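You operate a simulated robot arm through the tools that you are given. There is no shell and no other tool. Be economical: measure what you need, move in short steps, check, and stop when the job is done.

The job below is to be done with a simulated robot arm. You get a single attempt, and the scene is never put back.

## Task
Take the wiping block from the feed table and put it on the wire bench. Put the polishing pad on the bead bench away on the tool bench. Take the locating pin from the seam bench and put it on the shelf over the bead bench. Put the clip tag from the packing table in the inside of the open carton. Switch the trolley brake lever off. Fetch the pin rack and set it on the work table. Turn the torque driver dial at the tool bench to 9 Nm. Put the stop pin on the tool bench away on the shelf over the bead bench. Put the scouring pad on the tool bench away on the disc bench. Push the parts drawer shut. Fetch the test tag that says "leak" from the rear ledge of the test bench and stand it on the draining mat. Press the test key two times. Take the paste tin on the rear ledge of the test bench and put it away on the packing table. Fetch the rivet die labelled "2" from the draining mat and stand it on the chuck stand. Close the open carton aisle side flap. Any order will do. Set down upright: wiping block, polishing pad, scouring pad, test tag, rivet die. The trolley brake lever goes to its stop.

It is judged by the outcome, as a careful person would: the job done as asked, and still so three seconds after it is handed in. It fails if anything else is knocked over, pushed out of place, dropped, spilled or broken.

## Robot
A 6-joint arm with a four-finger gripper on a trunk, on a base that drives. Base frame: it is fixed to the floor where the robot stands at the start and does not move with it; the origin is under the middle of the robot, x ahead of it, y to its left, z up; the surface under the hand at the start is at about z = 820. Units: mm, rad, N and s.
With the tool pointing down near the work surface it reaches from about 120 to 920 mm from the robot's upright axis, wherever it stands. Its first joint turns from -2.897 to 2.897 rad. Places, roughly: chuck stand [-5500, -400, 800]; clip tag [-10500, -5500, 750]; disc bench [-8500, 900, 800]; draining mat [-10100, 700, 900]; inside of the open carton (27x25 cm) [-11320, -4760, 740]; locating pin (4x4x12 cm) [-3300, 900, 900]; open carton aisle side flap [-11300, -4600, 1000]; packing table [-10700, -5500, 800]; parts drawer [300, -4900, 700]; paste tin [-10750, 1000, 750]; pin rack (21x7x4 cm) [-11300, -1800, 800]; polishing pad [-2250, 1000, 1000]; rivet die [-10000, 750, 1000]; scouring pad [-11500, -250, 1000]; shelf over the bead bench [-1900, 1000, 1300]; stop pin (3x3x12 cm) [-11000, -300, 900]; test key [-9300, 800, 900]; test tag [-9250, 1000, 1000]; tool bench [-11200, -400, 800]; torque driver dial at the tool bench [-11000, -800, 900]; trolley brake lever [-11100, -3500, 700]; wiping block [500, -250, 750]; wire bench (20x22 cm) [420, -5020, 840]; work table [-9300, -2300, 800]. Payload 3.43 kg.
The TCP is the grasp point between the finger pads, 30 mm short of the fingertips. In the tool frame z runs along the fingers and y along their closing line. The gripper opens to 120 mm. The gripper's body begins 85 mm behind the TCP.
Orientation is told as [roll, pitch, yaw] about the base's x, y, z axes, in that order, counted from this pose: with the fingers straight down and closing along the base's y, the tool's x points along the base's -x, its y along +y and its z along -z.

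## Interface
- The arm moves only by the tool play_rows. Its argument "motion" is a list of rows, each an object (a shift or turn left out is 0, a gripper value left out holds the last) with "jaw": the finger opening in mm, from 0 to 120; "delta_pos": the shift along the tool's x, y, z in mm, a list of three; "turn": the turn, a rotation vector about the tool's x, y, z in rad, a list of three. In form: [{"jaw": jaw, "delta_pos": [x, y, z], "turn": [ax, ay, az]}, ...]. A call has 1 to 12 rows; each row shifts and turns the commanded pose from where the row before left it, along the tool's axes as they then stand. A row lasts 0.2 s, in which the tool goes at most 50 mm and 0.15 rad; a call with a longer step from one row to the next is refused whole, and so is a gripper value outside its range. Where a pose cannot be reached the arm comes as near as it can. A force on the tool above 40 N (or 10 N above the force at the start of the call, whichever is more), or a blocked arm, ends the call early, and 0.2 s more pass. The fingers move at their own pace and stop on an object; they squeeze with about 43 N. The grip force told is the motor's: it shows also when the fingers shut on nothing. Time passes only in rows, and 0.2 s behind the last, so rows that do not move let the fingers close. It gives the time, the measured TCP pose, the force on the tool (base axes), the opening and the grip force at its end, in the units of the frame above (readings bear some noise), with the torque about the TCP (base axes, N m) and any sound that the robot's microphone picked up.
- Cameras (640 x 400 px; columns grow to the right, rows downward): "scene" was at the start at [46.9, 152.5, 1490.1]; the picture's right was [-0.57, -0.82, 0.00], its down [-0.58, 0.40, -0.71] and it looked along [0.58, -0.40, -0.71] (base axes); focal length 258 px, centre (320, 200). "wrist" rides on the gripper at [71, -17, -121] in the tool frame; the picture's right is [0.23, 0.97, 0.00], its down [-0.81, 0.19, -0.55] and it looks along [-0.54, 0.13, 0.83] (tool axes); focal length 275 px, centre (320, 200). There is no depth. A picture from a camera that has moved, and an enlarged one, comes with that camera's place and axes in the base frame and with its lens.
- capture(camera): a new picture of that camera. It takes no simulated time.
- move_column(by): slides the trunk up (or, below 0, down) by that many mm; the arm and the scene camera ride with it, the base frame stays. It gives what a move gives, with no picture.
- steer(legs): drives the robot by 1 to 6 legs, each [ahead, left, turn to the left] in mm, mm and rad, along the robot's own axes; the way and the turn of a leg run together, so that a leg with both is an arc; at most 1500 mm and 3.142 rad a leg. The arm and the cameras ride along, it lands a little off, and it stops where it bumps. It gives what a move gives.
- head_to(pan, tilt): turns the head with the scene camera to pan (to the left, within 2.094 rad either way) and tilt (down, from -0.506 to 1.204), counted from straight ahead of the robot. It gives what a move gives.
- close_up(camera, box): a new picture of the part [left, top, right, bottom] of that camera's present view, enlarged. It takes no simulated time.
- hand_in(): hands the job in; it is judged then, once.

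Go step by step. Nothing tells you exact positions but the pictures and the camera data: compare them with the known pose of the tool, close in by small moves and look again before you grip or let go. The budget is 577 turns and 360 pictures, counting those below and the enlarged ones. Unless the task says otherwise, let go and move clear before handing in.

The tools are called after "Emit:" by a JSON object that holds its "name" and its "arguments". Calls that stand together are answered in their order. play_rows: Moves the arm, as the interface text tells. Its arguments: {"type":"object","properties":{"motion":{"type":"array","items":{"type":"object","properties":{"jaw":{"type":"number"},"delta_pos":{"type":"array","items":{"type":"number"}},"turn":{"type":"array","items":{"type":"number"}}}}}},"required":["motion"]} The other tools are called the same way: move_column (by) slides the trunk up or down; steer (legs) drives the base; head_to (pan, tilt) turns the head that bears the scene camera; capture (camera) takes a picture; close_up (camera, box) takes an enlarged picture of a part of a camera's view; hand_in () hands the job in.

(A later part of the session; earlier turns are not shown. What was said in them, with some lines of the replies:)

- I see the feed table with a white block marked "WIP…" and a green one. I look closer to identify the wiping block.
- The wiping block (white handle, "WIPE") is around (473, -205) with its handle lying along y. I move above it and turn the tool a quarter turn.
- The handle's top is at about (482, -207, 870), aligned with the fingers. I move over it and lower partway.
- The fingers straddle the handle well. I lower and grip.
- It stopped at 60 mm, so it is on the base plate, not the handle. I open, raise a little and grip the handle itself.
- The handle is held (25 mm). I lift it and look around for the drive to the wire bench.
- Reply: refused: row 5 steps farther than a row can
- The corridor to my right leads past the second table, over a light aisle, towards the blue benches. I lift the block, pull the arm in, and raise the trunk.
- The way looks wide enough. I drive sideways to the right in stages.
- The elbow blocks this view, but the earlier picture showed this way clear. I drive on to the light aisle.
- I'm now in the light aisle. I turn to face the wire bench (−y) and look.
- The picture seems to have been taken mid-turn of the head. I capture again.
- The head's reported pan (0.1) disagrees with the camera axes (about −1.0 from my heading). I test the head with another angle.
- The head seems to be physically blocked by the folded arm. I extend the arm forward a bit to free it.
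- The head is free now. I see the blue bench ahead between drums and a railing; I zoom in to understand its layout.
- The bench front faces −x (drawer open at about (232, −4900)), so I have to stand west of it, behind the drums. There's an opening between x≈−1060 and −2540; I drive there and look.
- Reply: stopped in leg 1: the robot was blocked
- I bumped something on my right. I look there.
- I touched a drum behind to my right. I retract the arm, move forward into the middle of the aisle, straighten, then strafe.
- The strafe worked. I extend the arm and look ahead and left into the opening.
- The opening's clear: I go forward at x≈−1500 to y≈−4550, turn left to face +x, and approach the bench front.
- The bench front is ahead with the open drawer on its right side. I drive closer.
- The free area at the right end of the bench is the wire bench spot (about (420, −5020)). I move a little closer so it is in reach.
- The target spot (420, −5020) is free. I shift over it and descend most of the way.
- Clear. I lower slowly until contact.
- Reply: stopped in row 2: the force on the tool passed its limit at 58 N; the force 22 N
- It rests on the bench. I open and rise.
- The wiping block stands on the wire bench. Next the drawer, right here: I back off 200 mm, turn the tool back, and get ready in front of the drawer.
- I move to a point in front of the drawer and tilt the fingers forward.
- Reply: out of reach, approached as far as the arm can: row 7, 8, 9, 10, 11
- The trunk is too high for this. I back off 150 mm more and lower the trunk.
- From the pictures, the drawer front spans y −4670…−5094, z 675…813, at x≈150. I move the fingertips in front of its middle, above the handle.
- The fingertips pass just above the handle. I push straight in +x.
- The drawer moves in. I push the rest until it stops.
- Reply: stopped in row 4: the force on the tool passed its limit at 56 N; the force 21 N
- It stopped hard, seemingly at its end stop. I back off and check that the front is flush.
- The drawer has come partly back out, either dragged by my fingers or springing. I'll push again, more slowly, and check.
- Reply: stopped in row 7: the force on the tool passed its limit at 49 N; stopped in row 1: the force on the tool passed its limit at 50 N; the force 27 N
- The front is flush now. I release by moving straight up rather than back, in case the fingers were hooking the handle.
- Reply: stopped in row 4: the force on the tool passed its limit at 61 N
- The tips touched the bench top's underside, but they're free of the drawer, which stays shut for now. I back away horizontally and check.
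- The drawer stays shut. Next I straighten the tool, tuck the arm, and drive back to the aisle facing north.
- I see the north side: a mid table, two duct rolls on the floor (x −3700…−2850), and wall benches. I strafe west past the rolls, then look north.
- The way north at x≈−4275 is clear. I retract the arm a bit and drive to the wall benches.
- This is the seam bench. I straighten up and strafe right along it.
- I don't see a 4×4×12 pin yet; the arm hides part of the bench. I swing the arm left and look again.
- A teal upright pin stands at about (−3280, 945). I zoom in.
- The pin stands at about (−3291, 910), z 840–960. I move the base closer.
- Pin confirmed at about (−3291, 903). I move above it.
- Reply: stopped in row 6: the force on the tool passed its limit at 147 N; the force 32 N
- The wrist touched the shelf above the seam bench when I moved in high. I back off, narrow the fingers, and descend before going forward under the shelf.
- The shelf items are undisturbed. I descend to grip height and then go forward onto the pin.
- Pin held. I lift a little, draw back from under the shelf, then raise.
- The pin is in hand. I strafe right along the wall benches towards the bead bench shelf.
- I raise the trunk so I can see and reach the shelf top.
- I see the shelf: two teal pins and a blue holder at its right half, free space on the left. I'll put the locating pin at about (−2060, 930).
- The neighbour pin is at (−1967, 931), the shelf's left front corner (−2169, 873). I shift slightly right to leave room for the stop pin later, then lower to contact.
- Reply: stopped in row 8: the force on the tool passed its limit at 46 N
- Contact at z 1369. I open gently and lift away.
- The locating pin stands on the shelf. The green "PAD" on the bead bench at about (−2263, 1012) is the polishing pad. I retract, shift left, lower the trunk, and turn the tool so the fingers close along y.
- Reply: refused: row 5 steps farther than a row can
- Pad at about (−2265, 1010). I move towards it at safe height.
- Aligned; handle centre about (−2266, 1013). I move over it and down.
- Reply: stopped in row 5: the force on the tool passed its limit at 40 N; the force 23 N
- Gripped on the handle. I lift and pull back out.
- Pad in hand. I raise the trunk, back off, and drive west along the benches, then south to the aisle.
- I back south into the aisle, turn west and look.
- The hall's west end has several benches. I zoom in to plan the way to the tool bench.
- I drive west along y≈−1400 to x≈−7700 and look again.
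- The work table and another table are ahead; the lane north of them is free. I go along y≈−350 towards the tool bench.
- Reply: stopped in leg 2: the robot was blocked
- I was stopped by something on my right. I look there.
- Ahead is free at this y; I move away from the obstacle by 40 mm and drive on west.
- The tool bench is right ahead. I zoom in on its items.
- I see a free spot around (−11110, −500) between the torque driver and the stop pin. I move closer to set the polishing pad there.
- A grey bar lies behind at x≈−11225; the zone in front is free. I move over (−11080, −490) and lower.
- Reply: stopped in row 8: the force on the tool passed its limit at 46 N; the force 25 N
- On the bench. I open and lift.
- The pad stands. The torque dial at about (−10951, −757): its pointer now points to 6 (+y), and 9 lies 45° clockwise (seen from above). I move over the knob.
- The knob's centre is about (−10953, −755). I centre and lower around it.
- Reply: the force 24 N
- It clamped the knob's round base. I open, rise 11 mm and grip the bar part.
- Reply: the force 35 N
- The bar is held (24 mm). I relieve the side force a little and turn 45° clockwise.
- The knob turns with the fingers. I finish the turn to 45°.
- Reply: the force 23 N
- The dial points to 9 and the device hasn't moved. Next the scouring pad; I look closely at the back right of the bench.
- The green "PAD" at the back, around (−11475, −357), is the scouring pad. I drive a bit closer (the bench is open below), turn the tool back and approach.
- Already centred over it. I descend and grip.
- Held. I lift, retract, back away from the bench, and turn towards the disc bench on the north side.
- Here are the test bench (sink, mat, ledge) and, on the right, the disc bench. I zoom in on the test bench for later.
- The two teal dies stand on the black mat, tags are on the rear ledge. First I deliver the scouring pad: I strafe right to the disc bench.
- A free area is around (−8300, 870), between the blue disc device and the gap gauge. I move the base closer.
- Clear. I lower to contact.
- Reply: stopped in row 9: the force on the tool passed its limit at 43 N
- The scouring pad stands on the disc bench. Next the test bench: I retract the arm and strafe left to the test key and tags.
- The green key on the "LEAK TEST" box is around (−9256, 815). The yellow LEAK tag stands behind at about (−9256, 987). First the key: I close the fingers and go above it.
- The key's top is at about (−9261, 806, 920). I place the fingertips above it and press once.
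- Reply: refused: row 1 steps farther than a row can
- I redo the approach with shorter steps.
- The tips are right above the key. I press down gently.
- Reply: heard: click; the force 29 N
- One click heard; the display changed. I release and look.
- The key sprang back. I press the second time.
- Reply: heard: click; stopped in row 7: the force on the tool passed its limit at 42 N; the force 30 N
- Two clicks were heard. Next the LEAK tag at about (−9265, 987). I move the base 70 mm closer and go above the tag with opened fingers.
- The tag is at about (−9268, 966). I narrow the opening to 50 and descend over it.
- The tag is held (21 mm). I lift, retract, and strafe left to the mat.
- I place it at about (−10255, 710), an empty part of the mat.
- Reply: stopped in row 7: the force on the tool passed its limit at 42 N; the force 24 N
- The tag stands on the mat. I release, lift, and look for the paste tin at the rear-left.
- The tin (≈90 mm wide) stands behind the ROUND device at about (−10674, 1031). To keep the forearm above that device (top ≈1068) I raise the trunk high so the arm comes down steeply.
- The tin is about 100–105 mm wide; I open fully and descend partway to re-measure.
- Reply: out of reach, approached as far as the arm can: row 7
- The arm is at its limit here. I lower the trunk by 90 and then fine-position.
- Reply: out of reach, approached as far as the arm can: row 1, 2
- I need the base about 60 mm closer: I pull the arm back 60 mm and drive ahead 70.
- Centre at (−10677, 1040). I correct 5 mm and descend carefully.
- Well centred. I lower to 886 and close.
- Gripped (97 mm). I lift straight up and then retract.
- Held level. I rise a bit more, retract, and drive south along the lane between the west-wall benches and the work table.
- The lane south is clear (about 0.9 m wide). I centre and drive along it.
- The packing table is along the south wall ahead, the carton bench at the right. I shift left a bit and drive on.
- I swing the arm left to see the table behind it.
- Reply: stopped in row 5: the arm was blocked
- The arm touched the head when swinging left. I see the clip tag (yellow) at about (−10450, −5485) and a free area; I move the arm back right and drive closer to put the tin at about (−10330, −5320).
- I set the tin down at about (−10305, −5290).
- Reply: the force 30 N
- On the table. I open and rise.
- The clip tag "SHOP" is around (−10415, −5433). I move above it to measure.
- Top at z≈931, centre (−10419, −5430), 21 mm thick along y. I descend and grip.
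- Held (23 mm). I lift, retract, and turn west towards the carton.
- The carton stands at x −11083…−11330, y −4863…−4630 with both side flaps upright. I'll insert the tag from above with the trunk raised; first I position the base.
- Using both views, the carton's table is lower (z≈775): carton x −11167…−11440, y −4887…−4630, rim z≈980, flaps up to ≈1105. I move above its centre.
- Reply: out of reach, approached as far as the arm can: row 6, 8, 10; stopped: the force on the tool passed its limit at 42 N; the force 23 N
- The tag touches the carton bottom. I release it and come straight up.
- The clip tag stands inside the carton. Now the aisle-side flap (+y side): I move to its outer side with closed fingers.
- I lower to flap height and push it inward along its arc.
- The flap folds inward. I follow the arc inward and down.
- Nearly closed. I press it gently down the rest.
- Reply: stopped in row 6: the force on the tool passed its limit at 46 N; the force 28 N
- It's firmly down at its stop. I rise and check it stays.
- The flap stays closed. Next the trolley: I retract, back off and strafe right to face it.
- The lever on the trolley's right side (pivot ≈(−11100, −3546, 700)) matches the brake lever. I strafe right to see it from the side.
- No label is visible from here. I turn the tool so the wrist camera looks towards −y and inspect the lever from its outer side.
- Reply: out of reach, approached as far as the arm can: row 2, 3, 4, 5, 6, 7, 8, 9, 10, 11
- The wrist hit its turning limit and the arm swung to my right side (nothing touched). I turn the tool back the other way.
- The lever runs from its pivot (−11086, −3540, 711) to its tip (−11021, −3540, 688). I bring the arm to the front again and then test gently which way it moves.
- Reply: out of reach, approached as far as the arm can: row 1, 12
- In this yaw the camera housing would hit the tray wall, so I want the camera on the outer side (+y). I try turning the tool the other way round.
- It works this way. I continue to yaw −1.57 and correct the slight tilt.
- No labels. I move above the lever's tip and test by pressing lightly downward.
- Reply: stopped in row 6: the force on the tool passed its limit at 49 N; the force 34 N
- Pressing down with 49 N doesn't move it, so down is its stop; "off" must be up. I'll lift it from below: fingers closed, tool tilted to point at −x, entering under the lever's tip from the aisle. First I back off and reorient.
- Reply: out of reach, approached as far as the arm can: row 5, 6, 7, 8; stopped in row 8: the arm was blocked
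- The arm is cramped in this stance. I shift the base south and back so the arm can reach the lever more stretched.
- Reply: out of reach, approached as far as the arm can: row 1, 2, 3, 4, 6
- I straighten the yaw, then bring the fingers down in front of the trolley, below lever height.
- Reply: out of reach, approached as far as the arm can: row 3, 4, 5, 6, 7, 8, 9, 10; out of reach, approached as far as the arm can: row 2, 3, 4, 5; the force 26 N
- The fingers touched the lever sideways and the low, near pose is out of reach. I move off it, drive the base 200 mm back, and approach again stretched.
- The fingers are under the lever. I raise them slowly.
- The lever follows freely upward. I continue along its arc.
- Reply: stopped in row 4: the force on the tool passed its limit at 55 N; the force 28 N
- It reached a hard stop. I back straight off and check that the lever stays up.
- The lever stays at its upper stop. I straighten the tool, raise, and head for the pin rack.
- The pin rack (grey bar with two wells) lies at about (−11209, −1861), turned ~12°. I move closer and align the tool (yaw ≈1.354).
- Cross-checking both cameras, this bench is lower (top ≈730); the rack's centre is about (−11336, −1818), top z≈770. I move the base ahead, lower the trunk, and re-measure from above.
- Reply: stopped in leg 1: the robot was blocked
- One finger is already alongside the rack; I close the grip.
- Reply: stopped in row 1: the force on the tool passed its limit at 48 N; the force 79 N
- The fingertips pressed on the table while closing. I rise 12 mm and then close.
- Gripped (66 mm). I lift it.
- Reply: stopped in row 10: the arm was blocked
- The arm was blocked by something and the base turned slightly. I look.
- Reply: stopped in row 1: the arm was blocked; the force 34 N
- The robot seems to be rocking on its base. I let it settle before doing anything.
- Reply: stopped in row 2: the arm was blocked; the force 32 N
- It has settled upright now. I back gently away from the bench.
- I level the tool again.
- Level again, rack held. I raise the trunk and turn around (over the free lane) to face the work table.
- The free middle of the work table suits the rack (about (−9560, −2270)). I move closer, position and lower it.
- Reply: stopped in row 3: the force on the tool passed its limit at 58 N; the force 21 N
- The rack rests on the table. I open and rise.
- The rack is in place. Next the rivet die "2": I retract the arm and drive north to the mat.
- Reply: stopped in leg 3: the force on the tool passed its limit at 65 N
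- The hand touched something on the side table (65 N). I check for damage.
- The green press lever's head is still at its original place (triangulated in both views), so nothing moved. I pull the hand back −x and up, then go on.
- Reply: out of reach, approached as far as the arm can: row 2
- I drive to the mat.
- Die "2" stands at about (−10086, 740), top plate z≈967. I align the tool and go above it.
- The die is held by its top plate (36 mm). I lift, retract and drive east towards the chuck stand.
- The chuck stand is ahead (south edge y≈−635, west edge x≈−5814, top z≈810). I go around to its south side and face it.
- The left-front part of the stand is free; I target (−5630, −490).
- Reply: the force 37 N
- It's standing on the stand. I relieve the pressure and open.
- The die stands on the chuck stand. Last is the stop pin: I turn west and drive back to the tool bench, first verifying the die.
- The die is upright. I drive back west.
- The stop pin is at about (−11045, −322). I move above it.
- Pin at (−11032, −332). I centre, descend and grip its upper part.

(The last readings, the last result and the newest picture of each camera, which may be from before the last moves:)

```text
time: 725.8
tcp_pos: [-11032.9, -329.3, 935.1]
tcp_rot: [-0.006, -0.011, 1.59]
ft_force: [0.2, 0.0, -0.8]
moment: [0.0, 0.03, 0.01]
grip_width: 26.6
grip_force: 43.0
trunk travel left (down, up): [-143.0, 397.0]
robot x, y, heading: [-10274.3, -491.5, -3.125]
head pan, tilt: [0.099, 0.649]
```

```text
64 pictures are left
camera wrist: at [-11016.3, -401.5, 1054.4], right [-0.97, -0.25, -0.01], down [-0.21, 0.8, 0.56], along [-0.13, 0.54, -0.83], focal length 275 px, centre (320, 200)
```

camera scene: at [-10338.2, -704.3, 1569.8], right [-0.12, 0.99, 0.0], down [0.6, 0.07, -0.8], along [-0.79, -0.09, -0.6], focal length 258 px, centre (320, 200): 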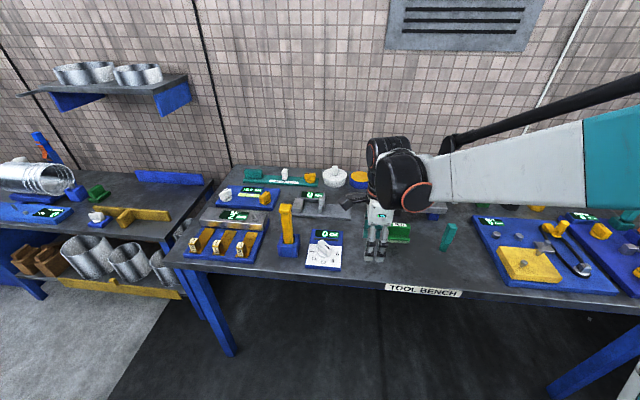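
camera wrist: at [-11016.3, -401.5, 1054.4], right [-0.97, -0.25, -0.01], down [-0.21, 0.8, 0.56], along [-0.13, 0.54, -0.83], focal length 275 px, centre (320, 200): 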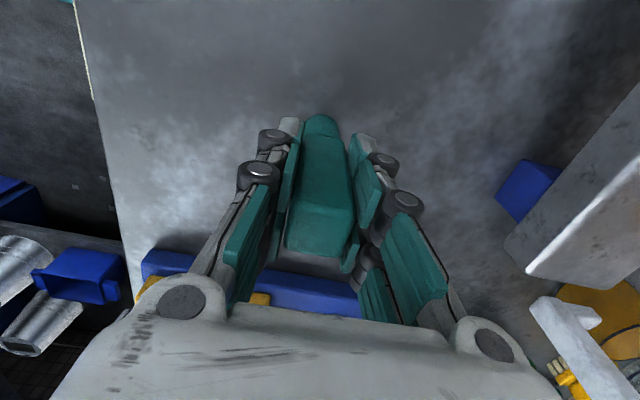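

The stop pin is held. I lift, retract, turn, and start the drive to the bead bench.

Emit:
{"name": "play_rows", "arguments": {"motion": [{"delta_pos": [0, 0, -30]}, {"delta_pos": [0, 0, -45]}, {"delta_pos": [0, 0, -45]}, {"delta_pos": [0, 0, -45]}, {"delta_pos": [0, 0, -45]}, {"delta_pos": [0, -45, 0]}, {"delta_pos": [0, -45, 0]}, {"delta_pos": [0, -45, 0]}, {"delta_pos": [0, -45, 0]}, {"delta_pos": [0, -45, 0]}, {"delta_pos": [0, -45, 0]}]}}

Emit:
{"name": "steer", "arguments": {"legs": [[-150, 0, 0], [0, 0, -1.571], [0, 0, -1.571]]}}

Emit:
{"name": "steer", "arguments": {"legs": [[1150, 0, 0], [1150, 0, 0]]}}

```text
time: 728.2
tcp_pos: [-10763.6, -326.7, 1148.3]
tcp_rot: [-0.006, -0.012, 1.59]
ft_force: [0.1, 0.3, -3.5]
moment: [0.01, 0.02, -0.01]
grip_width: 26.5
grip_force: 43.6
trunk travel left (down, up): [-143.0, 397.0]
robot x, y, heading: [-10276.3, -493.4, -3.124]
head pan, tilt: [0.099, 0.649]
```

```text
time: 737.3
tcp_pos: [-9639.5, -672.4, 1148.4]
tcp_rot: [-0.007, -0.01, -1.582]
ft_force: [-1.2, -0.1, -3.3]
moment: [0.0, 0.01, -0.01]
grip_width: 26.9
grip_force: 42.9
trunk travel left (down, up): [-143.0, 397.0]
robot x, y, heading: [-10121.0, -494.5, -0.01]
head pan, tilt: [0.099, 0.649]
```

```text
time: 748.5
tcp_pos: [-7346.7, -701.8, 1147.8]
tcp_rot: [-0.007, -0.009, -1.561]
ft_force: [-0.2, 1.9, -2.8]
moment: [-0.09, -0.03, -0.02]
grip_width: 26.7
grip_force: 42.5
trunk travel left (down, up): [-143.0, 397.0]
robot x, y, heading: [-7838.0, -527.0, 0.007]
head pan, tilt: [0.099, 0.649]
```

Emit:
{"name": "steer", "arguments": {"legs": [[0, -850, -0.007], [1200, 0, 0], [1200, 0, 0], [1180, 0, 0]]}}

Emit:
{"name": "steer", "arguments": {"legs": [[0, 0, 1.571]]}}

Emit:
{"name": "head_to", "arguments": {"pan": 0.0, "tilt": 0.5}}

Emit:
{"name": "capture", "arguments": {"camera": "scene"}}

```text
time: 769.9
tcp_pos: [-3794.8, -1492.9, 1149.0]
tcp_rot: [-0.005, -0.01, -1.534]
ft_force: [-0.1, 0.5, -2.6]
moment: [0.01, 0.04, 0.02]
grip_width: 26.9
grip_force: 43.2
trunk travel left (down, up): [-143.0, 397.0]
robot x, y, heading: [-4281.3, -1337.5, 0.041]
head pan, tilt: [0.099, 0.649]
```

```text
time: 774.1
tcp_pos: [-4134.8, -839.4, 1148.6]
tcp_rot: [-0.006, -0.011, 0.047]
ft_force: [0.1, -0.8, -3.3]
moment: [0.0, 0.01, 0.0]
grip_width: 26.8
grip_force: 43.0
trunk travel left (down, up): [-143.0, 397.0]
robot x, y, heading: [-4292.1, -1338.0, 1.619]
head pan, tilt: [0.099, 0.649]
```

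```text
time: 774.8
tcp_pos: [-4134.4, -841.3, 1147.2]
tcp_rot: [-0.006, -0.011, 0.047]
ft_force: [0.6, -0.9, -2.9]
moment: [0.02, -0.01, -0.05]
grip_width: 26.3
grip_force: 42.7
trunk travel left (down, up): [-143.0, 397.0]
robot x, y, heading: [-4288.0, -1335.9, 1.615]
head pan, tilt: [0.0, 0.499]
```

```text
63 pictures are left
camera scene: at [-4490.6, -1274.8, 1583.1], right [1.0, 0.05, 0.0], down [0.02, -0.48, -0.88], along [-0.04, 0.88, -0.48], focal length 258 px, centre (320, 200)
```

scene: 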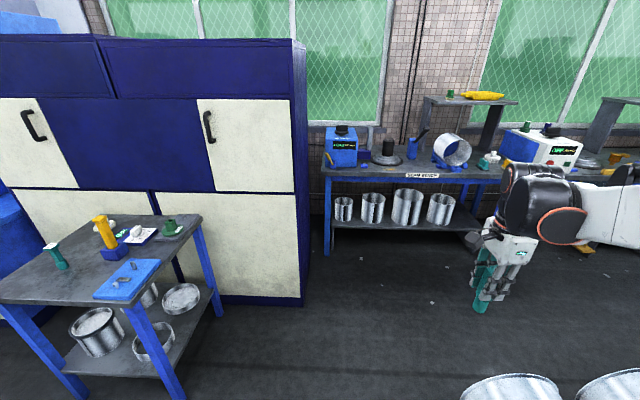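

I go on north, then strafe along the wall benches with the trunk raised.

Emit:
{"name": "move_column", "arguments": {"by": 300}}

Emit:
{"name": "steer", "arguments": {"legs": [[0, 0, -0.045], [1380, 40, 0], [0, -1000, 0], [0, -950, 0]]}}

Emit:
{"name": "head_to", "arguments": {"pan": 0.0, "tilt": 0.55}}

Emit:
{"name": "capture", "arguments": {"camera": "scene"}}

```text
time: 777.8
tcp_pos: [-4133.8, -841.1, 1447.9]
tcp_rot: [-0.006, -0.01, 0.048]
ft_force: [0.1, -0.5, -4.0]
moment: [-0.01, 0.02, 0.01]
grip_width: 26.9
grip_force: 43.2
trunk travel left (down, up): [-443.0, 97.0]
robot x, y, heading: [-4289.6, -1342.3, 1.619]
head pan, tilt: [0.0, 0.499]
```

```text
time: 794.5
tcp_pos: [-2222.1, 586.2, 1447.1]
tcp_rot: [-0.008, -0.008, 0.016]
ft_force: [0.2, 0.1, -2.8]
moment: [0.03, 0.06, 0.02]
grip_width: 26.5
grip_force: 42.7
trunk travel left (down, up): [-443.0, 97.0]
robot x, y, heading: [-2390.6, 94.6, 1.586]
head pan, tilt: [0.0, 0.499]
```

```text
time: 795.1
tcp_pos: [-2223.2, 584.7, 1449.9]
tcp_rot: [-0.007, -0.012, 0.016]
ft_force: [-0.4, 0.4, -3.4]
moment: [0.0, 0.02, -0.03]
grip_width: 27.0
grip_force: 43.6
trunk travel left (down, up): [-443.0, 97.0]
robot x, y, heading: [-2390.3, 98.5, 1.59]
head pan, tilt: [0.0, 0.55]
```

```text
62 pictures are left
camera scene: at [-2591.9, 161.0, 1878.5], right [1.0, 0.01, 0.0], down [0.01, -0.52, -0.85], along [-0.01, 0.85, -0.52], focal length 258 px, centre (320, 200)
```

scene: 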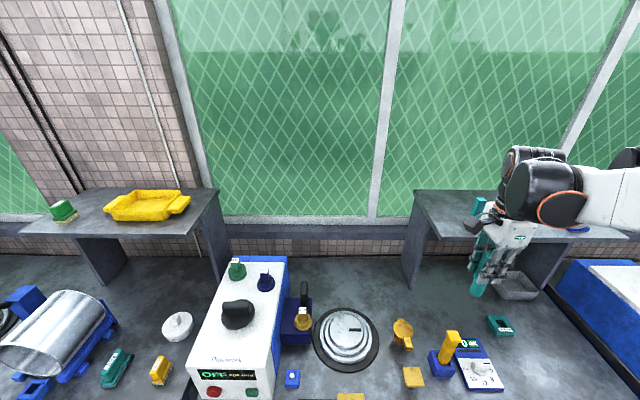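

I line up: base to x≈−2220, then the pin goes to about (−2115, 940), left of the locating pin.

Emit:
{"name": "steer", "arguments": {"legs": [[50, -170, -0.016]]}}

Emit:
{"name": "play_rows", "arguments": {"motion": [{"delta_pos": [20, 0, -40]}, {"delta_pos": [20, 20, 0]}, {"delta_pos": [20, 40, 0]}, {"delta_pos": [0, 45, 0]}, {"delta_pos": [0, 45, 0]}, {"delta_pos": [0, 45, 0]}]}}

Emit:
{"name": "capture", "arguments": {"camera": "scene"}}

Emit:
{"name": "capture", "arguments": {"camera": "wrist"}}

```text
time: 796.6
tcp_pos: [-2042.3, 632.9, 1448.0]
tcp_rot: [-0.008, -0.009, -0.001]
ft_force: [1.1, -0.5, -4.6]
moment: [0.01, 0.07, 0.01]
grip_width: 26.8
grip_force: 42.5
trunk travel left (down, up): [-443.0, 97.0]
robot x, y, heading: [-2220.2, 148.9, 1.571]
head pan, tilt: [0.0, 0.55]
```

```text
time: 798.0
tcp_pos: [-2103.4, 833.2, 1483.2]
tcp_rot: [-0.008, -0.01, -0.001]
ft_force: [-0.3, 1.8, -3.8]
moment: [-0.07, 0.05, 0.02]
grip_width: 26.5
grip_force: 43.0
trunk travel left (down, up): [-443.0, 97.0]
robot x, y, heading: [-2221.4, 148.6, 1.574]
head pan, tilt: [0.0, 0.55]
```

```text
61 pictures are left
camera scene: at [-2419.8, 219.2, 1878.4], right [1.0, 0.0, 0.0], down [0.0, -0.53, -0.85], along [0.0, 0.85, -0.53], focal length 258 px, centre (320, 200)
```

scene: 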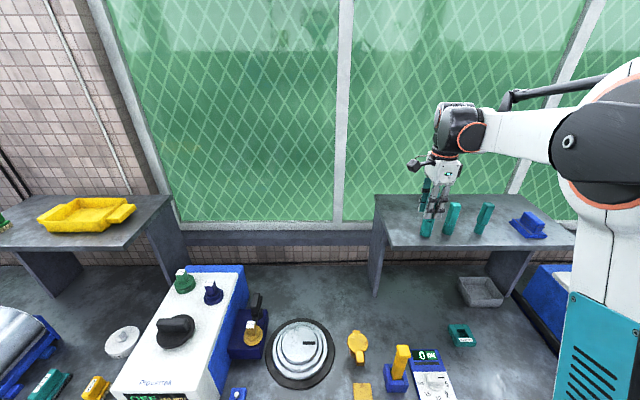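

```text
60 pictures are left
camera wrist: at [-2176.5, 815.9, 1602.3], right [-0.23, 0.97, -0.01], down [0.81, 0.2, 0.56], along [0.55, 0.12, -0.83], focal length 275 px, centre (320, 200)
```

wrist: 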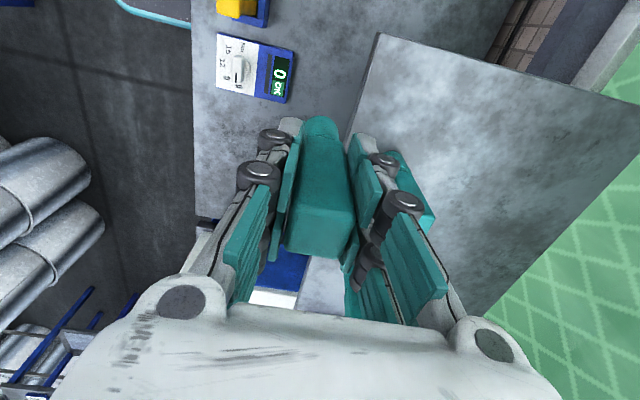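

Emit:
{"name": "play_rows", "arguments": {"motion": [{"delta_pos": [17, 20, 0]}, {"delta_pos": [0, 45, 0]}, {"delta_pos": [0, 45, 0]}]}}

Emit:
{"name": "capture", "arguments": {"camera": "wrist"}}

Emit:
{"name": "close_up", "arguments": {"camera": "scene", "box": [360, 140, 520, 250]}}

```text
time: 798.8
tcp_pos: [-2120.1, 940.8, 1480.4]
tcp_rot: [-0.008, -0.011, 0.001]
ft_force: [-1.5, 0.9, -4.2]
moment: [-0.07, -0.02, 0.05]
grip_width: 26.8
grip_force: 42.3
trunk travel left (down, up): [-443.0, 97.0]
robot x, y, heading: [-2223.4, 145.3, 1.569]
head pan, tilt: [0.0, 0.55]
```

```text
59 pictures are left
camera wrist: at [-2193.1, 924.4, 1599.6], right [-0.23, 0.97, -0.01], down [0.81, 0.2, 0.56], along [0.55, 0.12, -0.83], focal length 275 px, centre (320, 200)
```

wrist: 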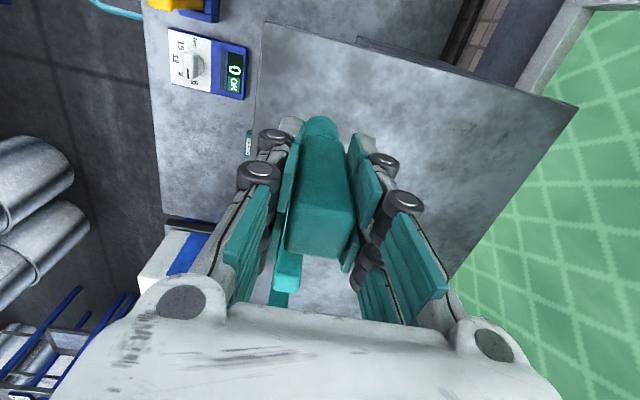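

```text
3.64 times, centred on (440, 195) of scene
camera zoom: at [-2421.1, 219.5, 1878.2], right [1.0, 0.0, 0.0], down [0.0, -0.53, -0.85], along [0.0, 0.85, -0.53], focal length 939 px, centre (-116, 218)
```

zoom: 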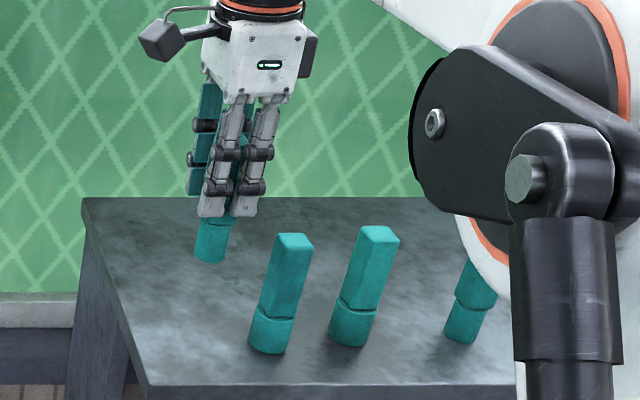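

Clear of the others. I lower.

Emit:
{"name": "play_rows", "arguments": {"motion": [{"delta_pos": [0, 0, 40]}, {"delta_pos": [0, 0, 35]}, {"delta_pos": [0, 0, 8]}, {"delta_pos": [0, 0, 4]}, {"delta_pos": [0, 0, 3]}, {"delta_pos": [0, 0, 3]}, {"delta_pos": [0, 0, 3]}, {"delta_pos": [0, 0, 3]}, {"delta_pos": [0, 0, 3]}, {"delta_pos": [0, 0, 3]}, {"delta_pos": [0, 0, 3]}]}}

Emit:
{"name": "close_up", "arguments": {"camera": "scene", "box": [360, 140, 520, 250]}}

```text
time: 801.2
tcp_pos: [-2121.5, 934.3, 1379.2]
tcp_rot: [-0.004, -0.01, 0.0]
ft_force: [-2.1, 7.6, 34.1]
moment: [0.31, 0.07, -0.03]
grip_width: 26.9
grip_force: 43.4
trunk travel left (down, up): [-443.0, 97.0]
robot x, y, heading: [-2222.7, 147.5, 1.571]
head pan, tilt: [0.0, 0.55]
```

```text
3.64 times, centred on (440, 195) of scene
camera zoom: at [-2421.4, 212.6, 1878.8], right [1.0, 0.0, 0.0], down [0.0, -0.52, -0.85], along [0.0, 0.85, -0.52], focal length 939 px, centre (-116, 218)
```

zoom: 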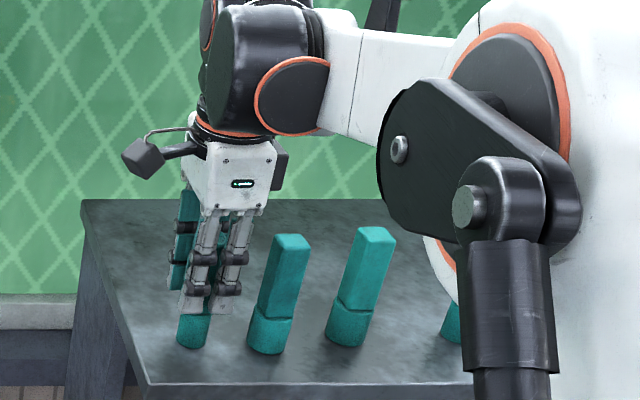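

In contact (34 N). I relieve 3 mm, open and rise.

Emit:
{"name": "play_rows", "arguments": {"motion": [{"delta_pos": [0, 0, -2]}, {"jaw": 36}, {"jaw": 48}, {"delta_pos": [0, 0, -30]}, {"delta_pos": [0, 0, -45]}, {"delta_pos": [0, 0, -45]}, {"delta_pos": [0, -45, 0]}, {"delta_pos": [0, -45, 0]}, {"delta_pos": [0, -45, 0]}, {"delta_pos": [0, -45, 0]}, {"delta_pos": [0, -45, 0]}, {"delta_pos": [0, -45, 0]}]}}

Emit:
{"name": "capture", "arguments": {"camera": "scene"}}

Emit:
{"name": "close_up", "arguments": {"camera": "scene", "box": [360, 140, 560, 265]}}

```text
time: 803.8
tcp_pos: [-2122.7, 664.5, 1502.2]
tcp_rot: [-0.005, -0.009, 0.0]
ft_force: [-0.7, -0.8, 0.3]
moment: [0.06, -0.02, 0.01]
grip_width: 48.1
grip_force: 0.1
trunk travel left (down, up): [-443.0, 97.0]
robot x, y, heading: [-2220.7, 144.4, 1.567]
head pan, tilt: [0.0, 0.55]
```

```text
56 pictures are left
camera scene: at [-2421.1, 212.2, 1878.7], right [1.0, 0.0, 0.0], down [0.0, -0.52, -0.85], along [0.0, 0.85, -0.52], focal length 258 px, centre (320, 200)
```

scene: 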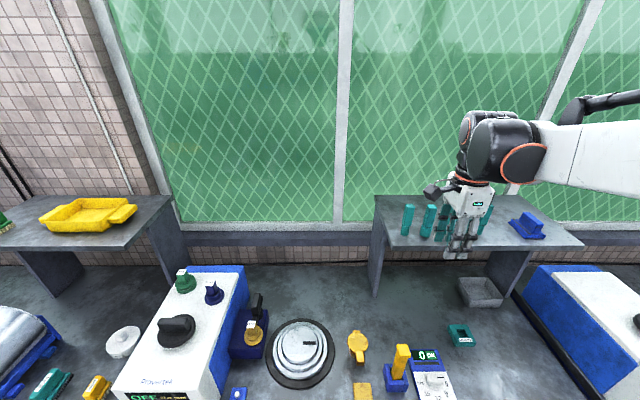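

```text
3.20 times, centred on (460, 202) of scene
camera zoom: at [-2421.1, 212.2, 1878.7], right [1.0, 0.0, 0.0], down [0.0, -0.52, -0.85], along [0.0, 0.85, -0.52], focal length 826 px, centre (-128, 192)
```

zoom: 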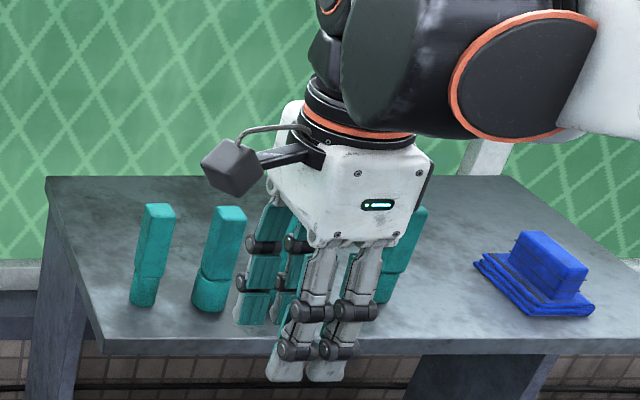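

All fifteen parts of the job have been carried out, and the gripper is empty and clear of the shelf. I hand the job in.

Emit:
{"name": "hand_in", "arguments": {}}

```text
The job is handed in.
```

I carried out all fifteen parts and handed the job in, but the trolley brake setting is a judgement: nothing on the lever marks "off". It would not go further down, so I lifted it to its upper stop, where it stayed.

The test key clicked on both presses.

I bumped a few fixed things while moving: a drum near the feed table, the shelf over the seam bench, the press on the table beside the work table, and the pin rack's bench. After the last of these the robot rocked briefly while holding the rack. I saw nothing knocked over or moved, but I did not go back to re-check the drum.
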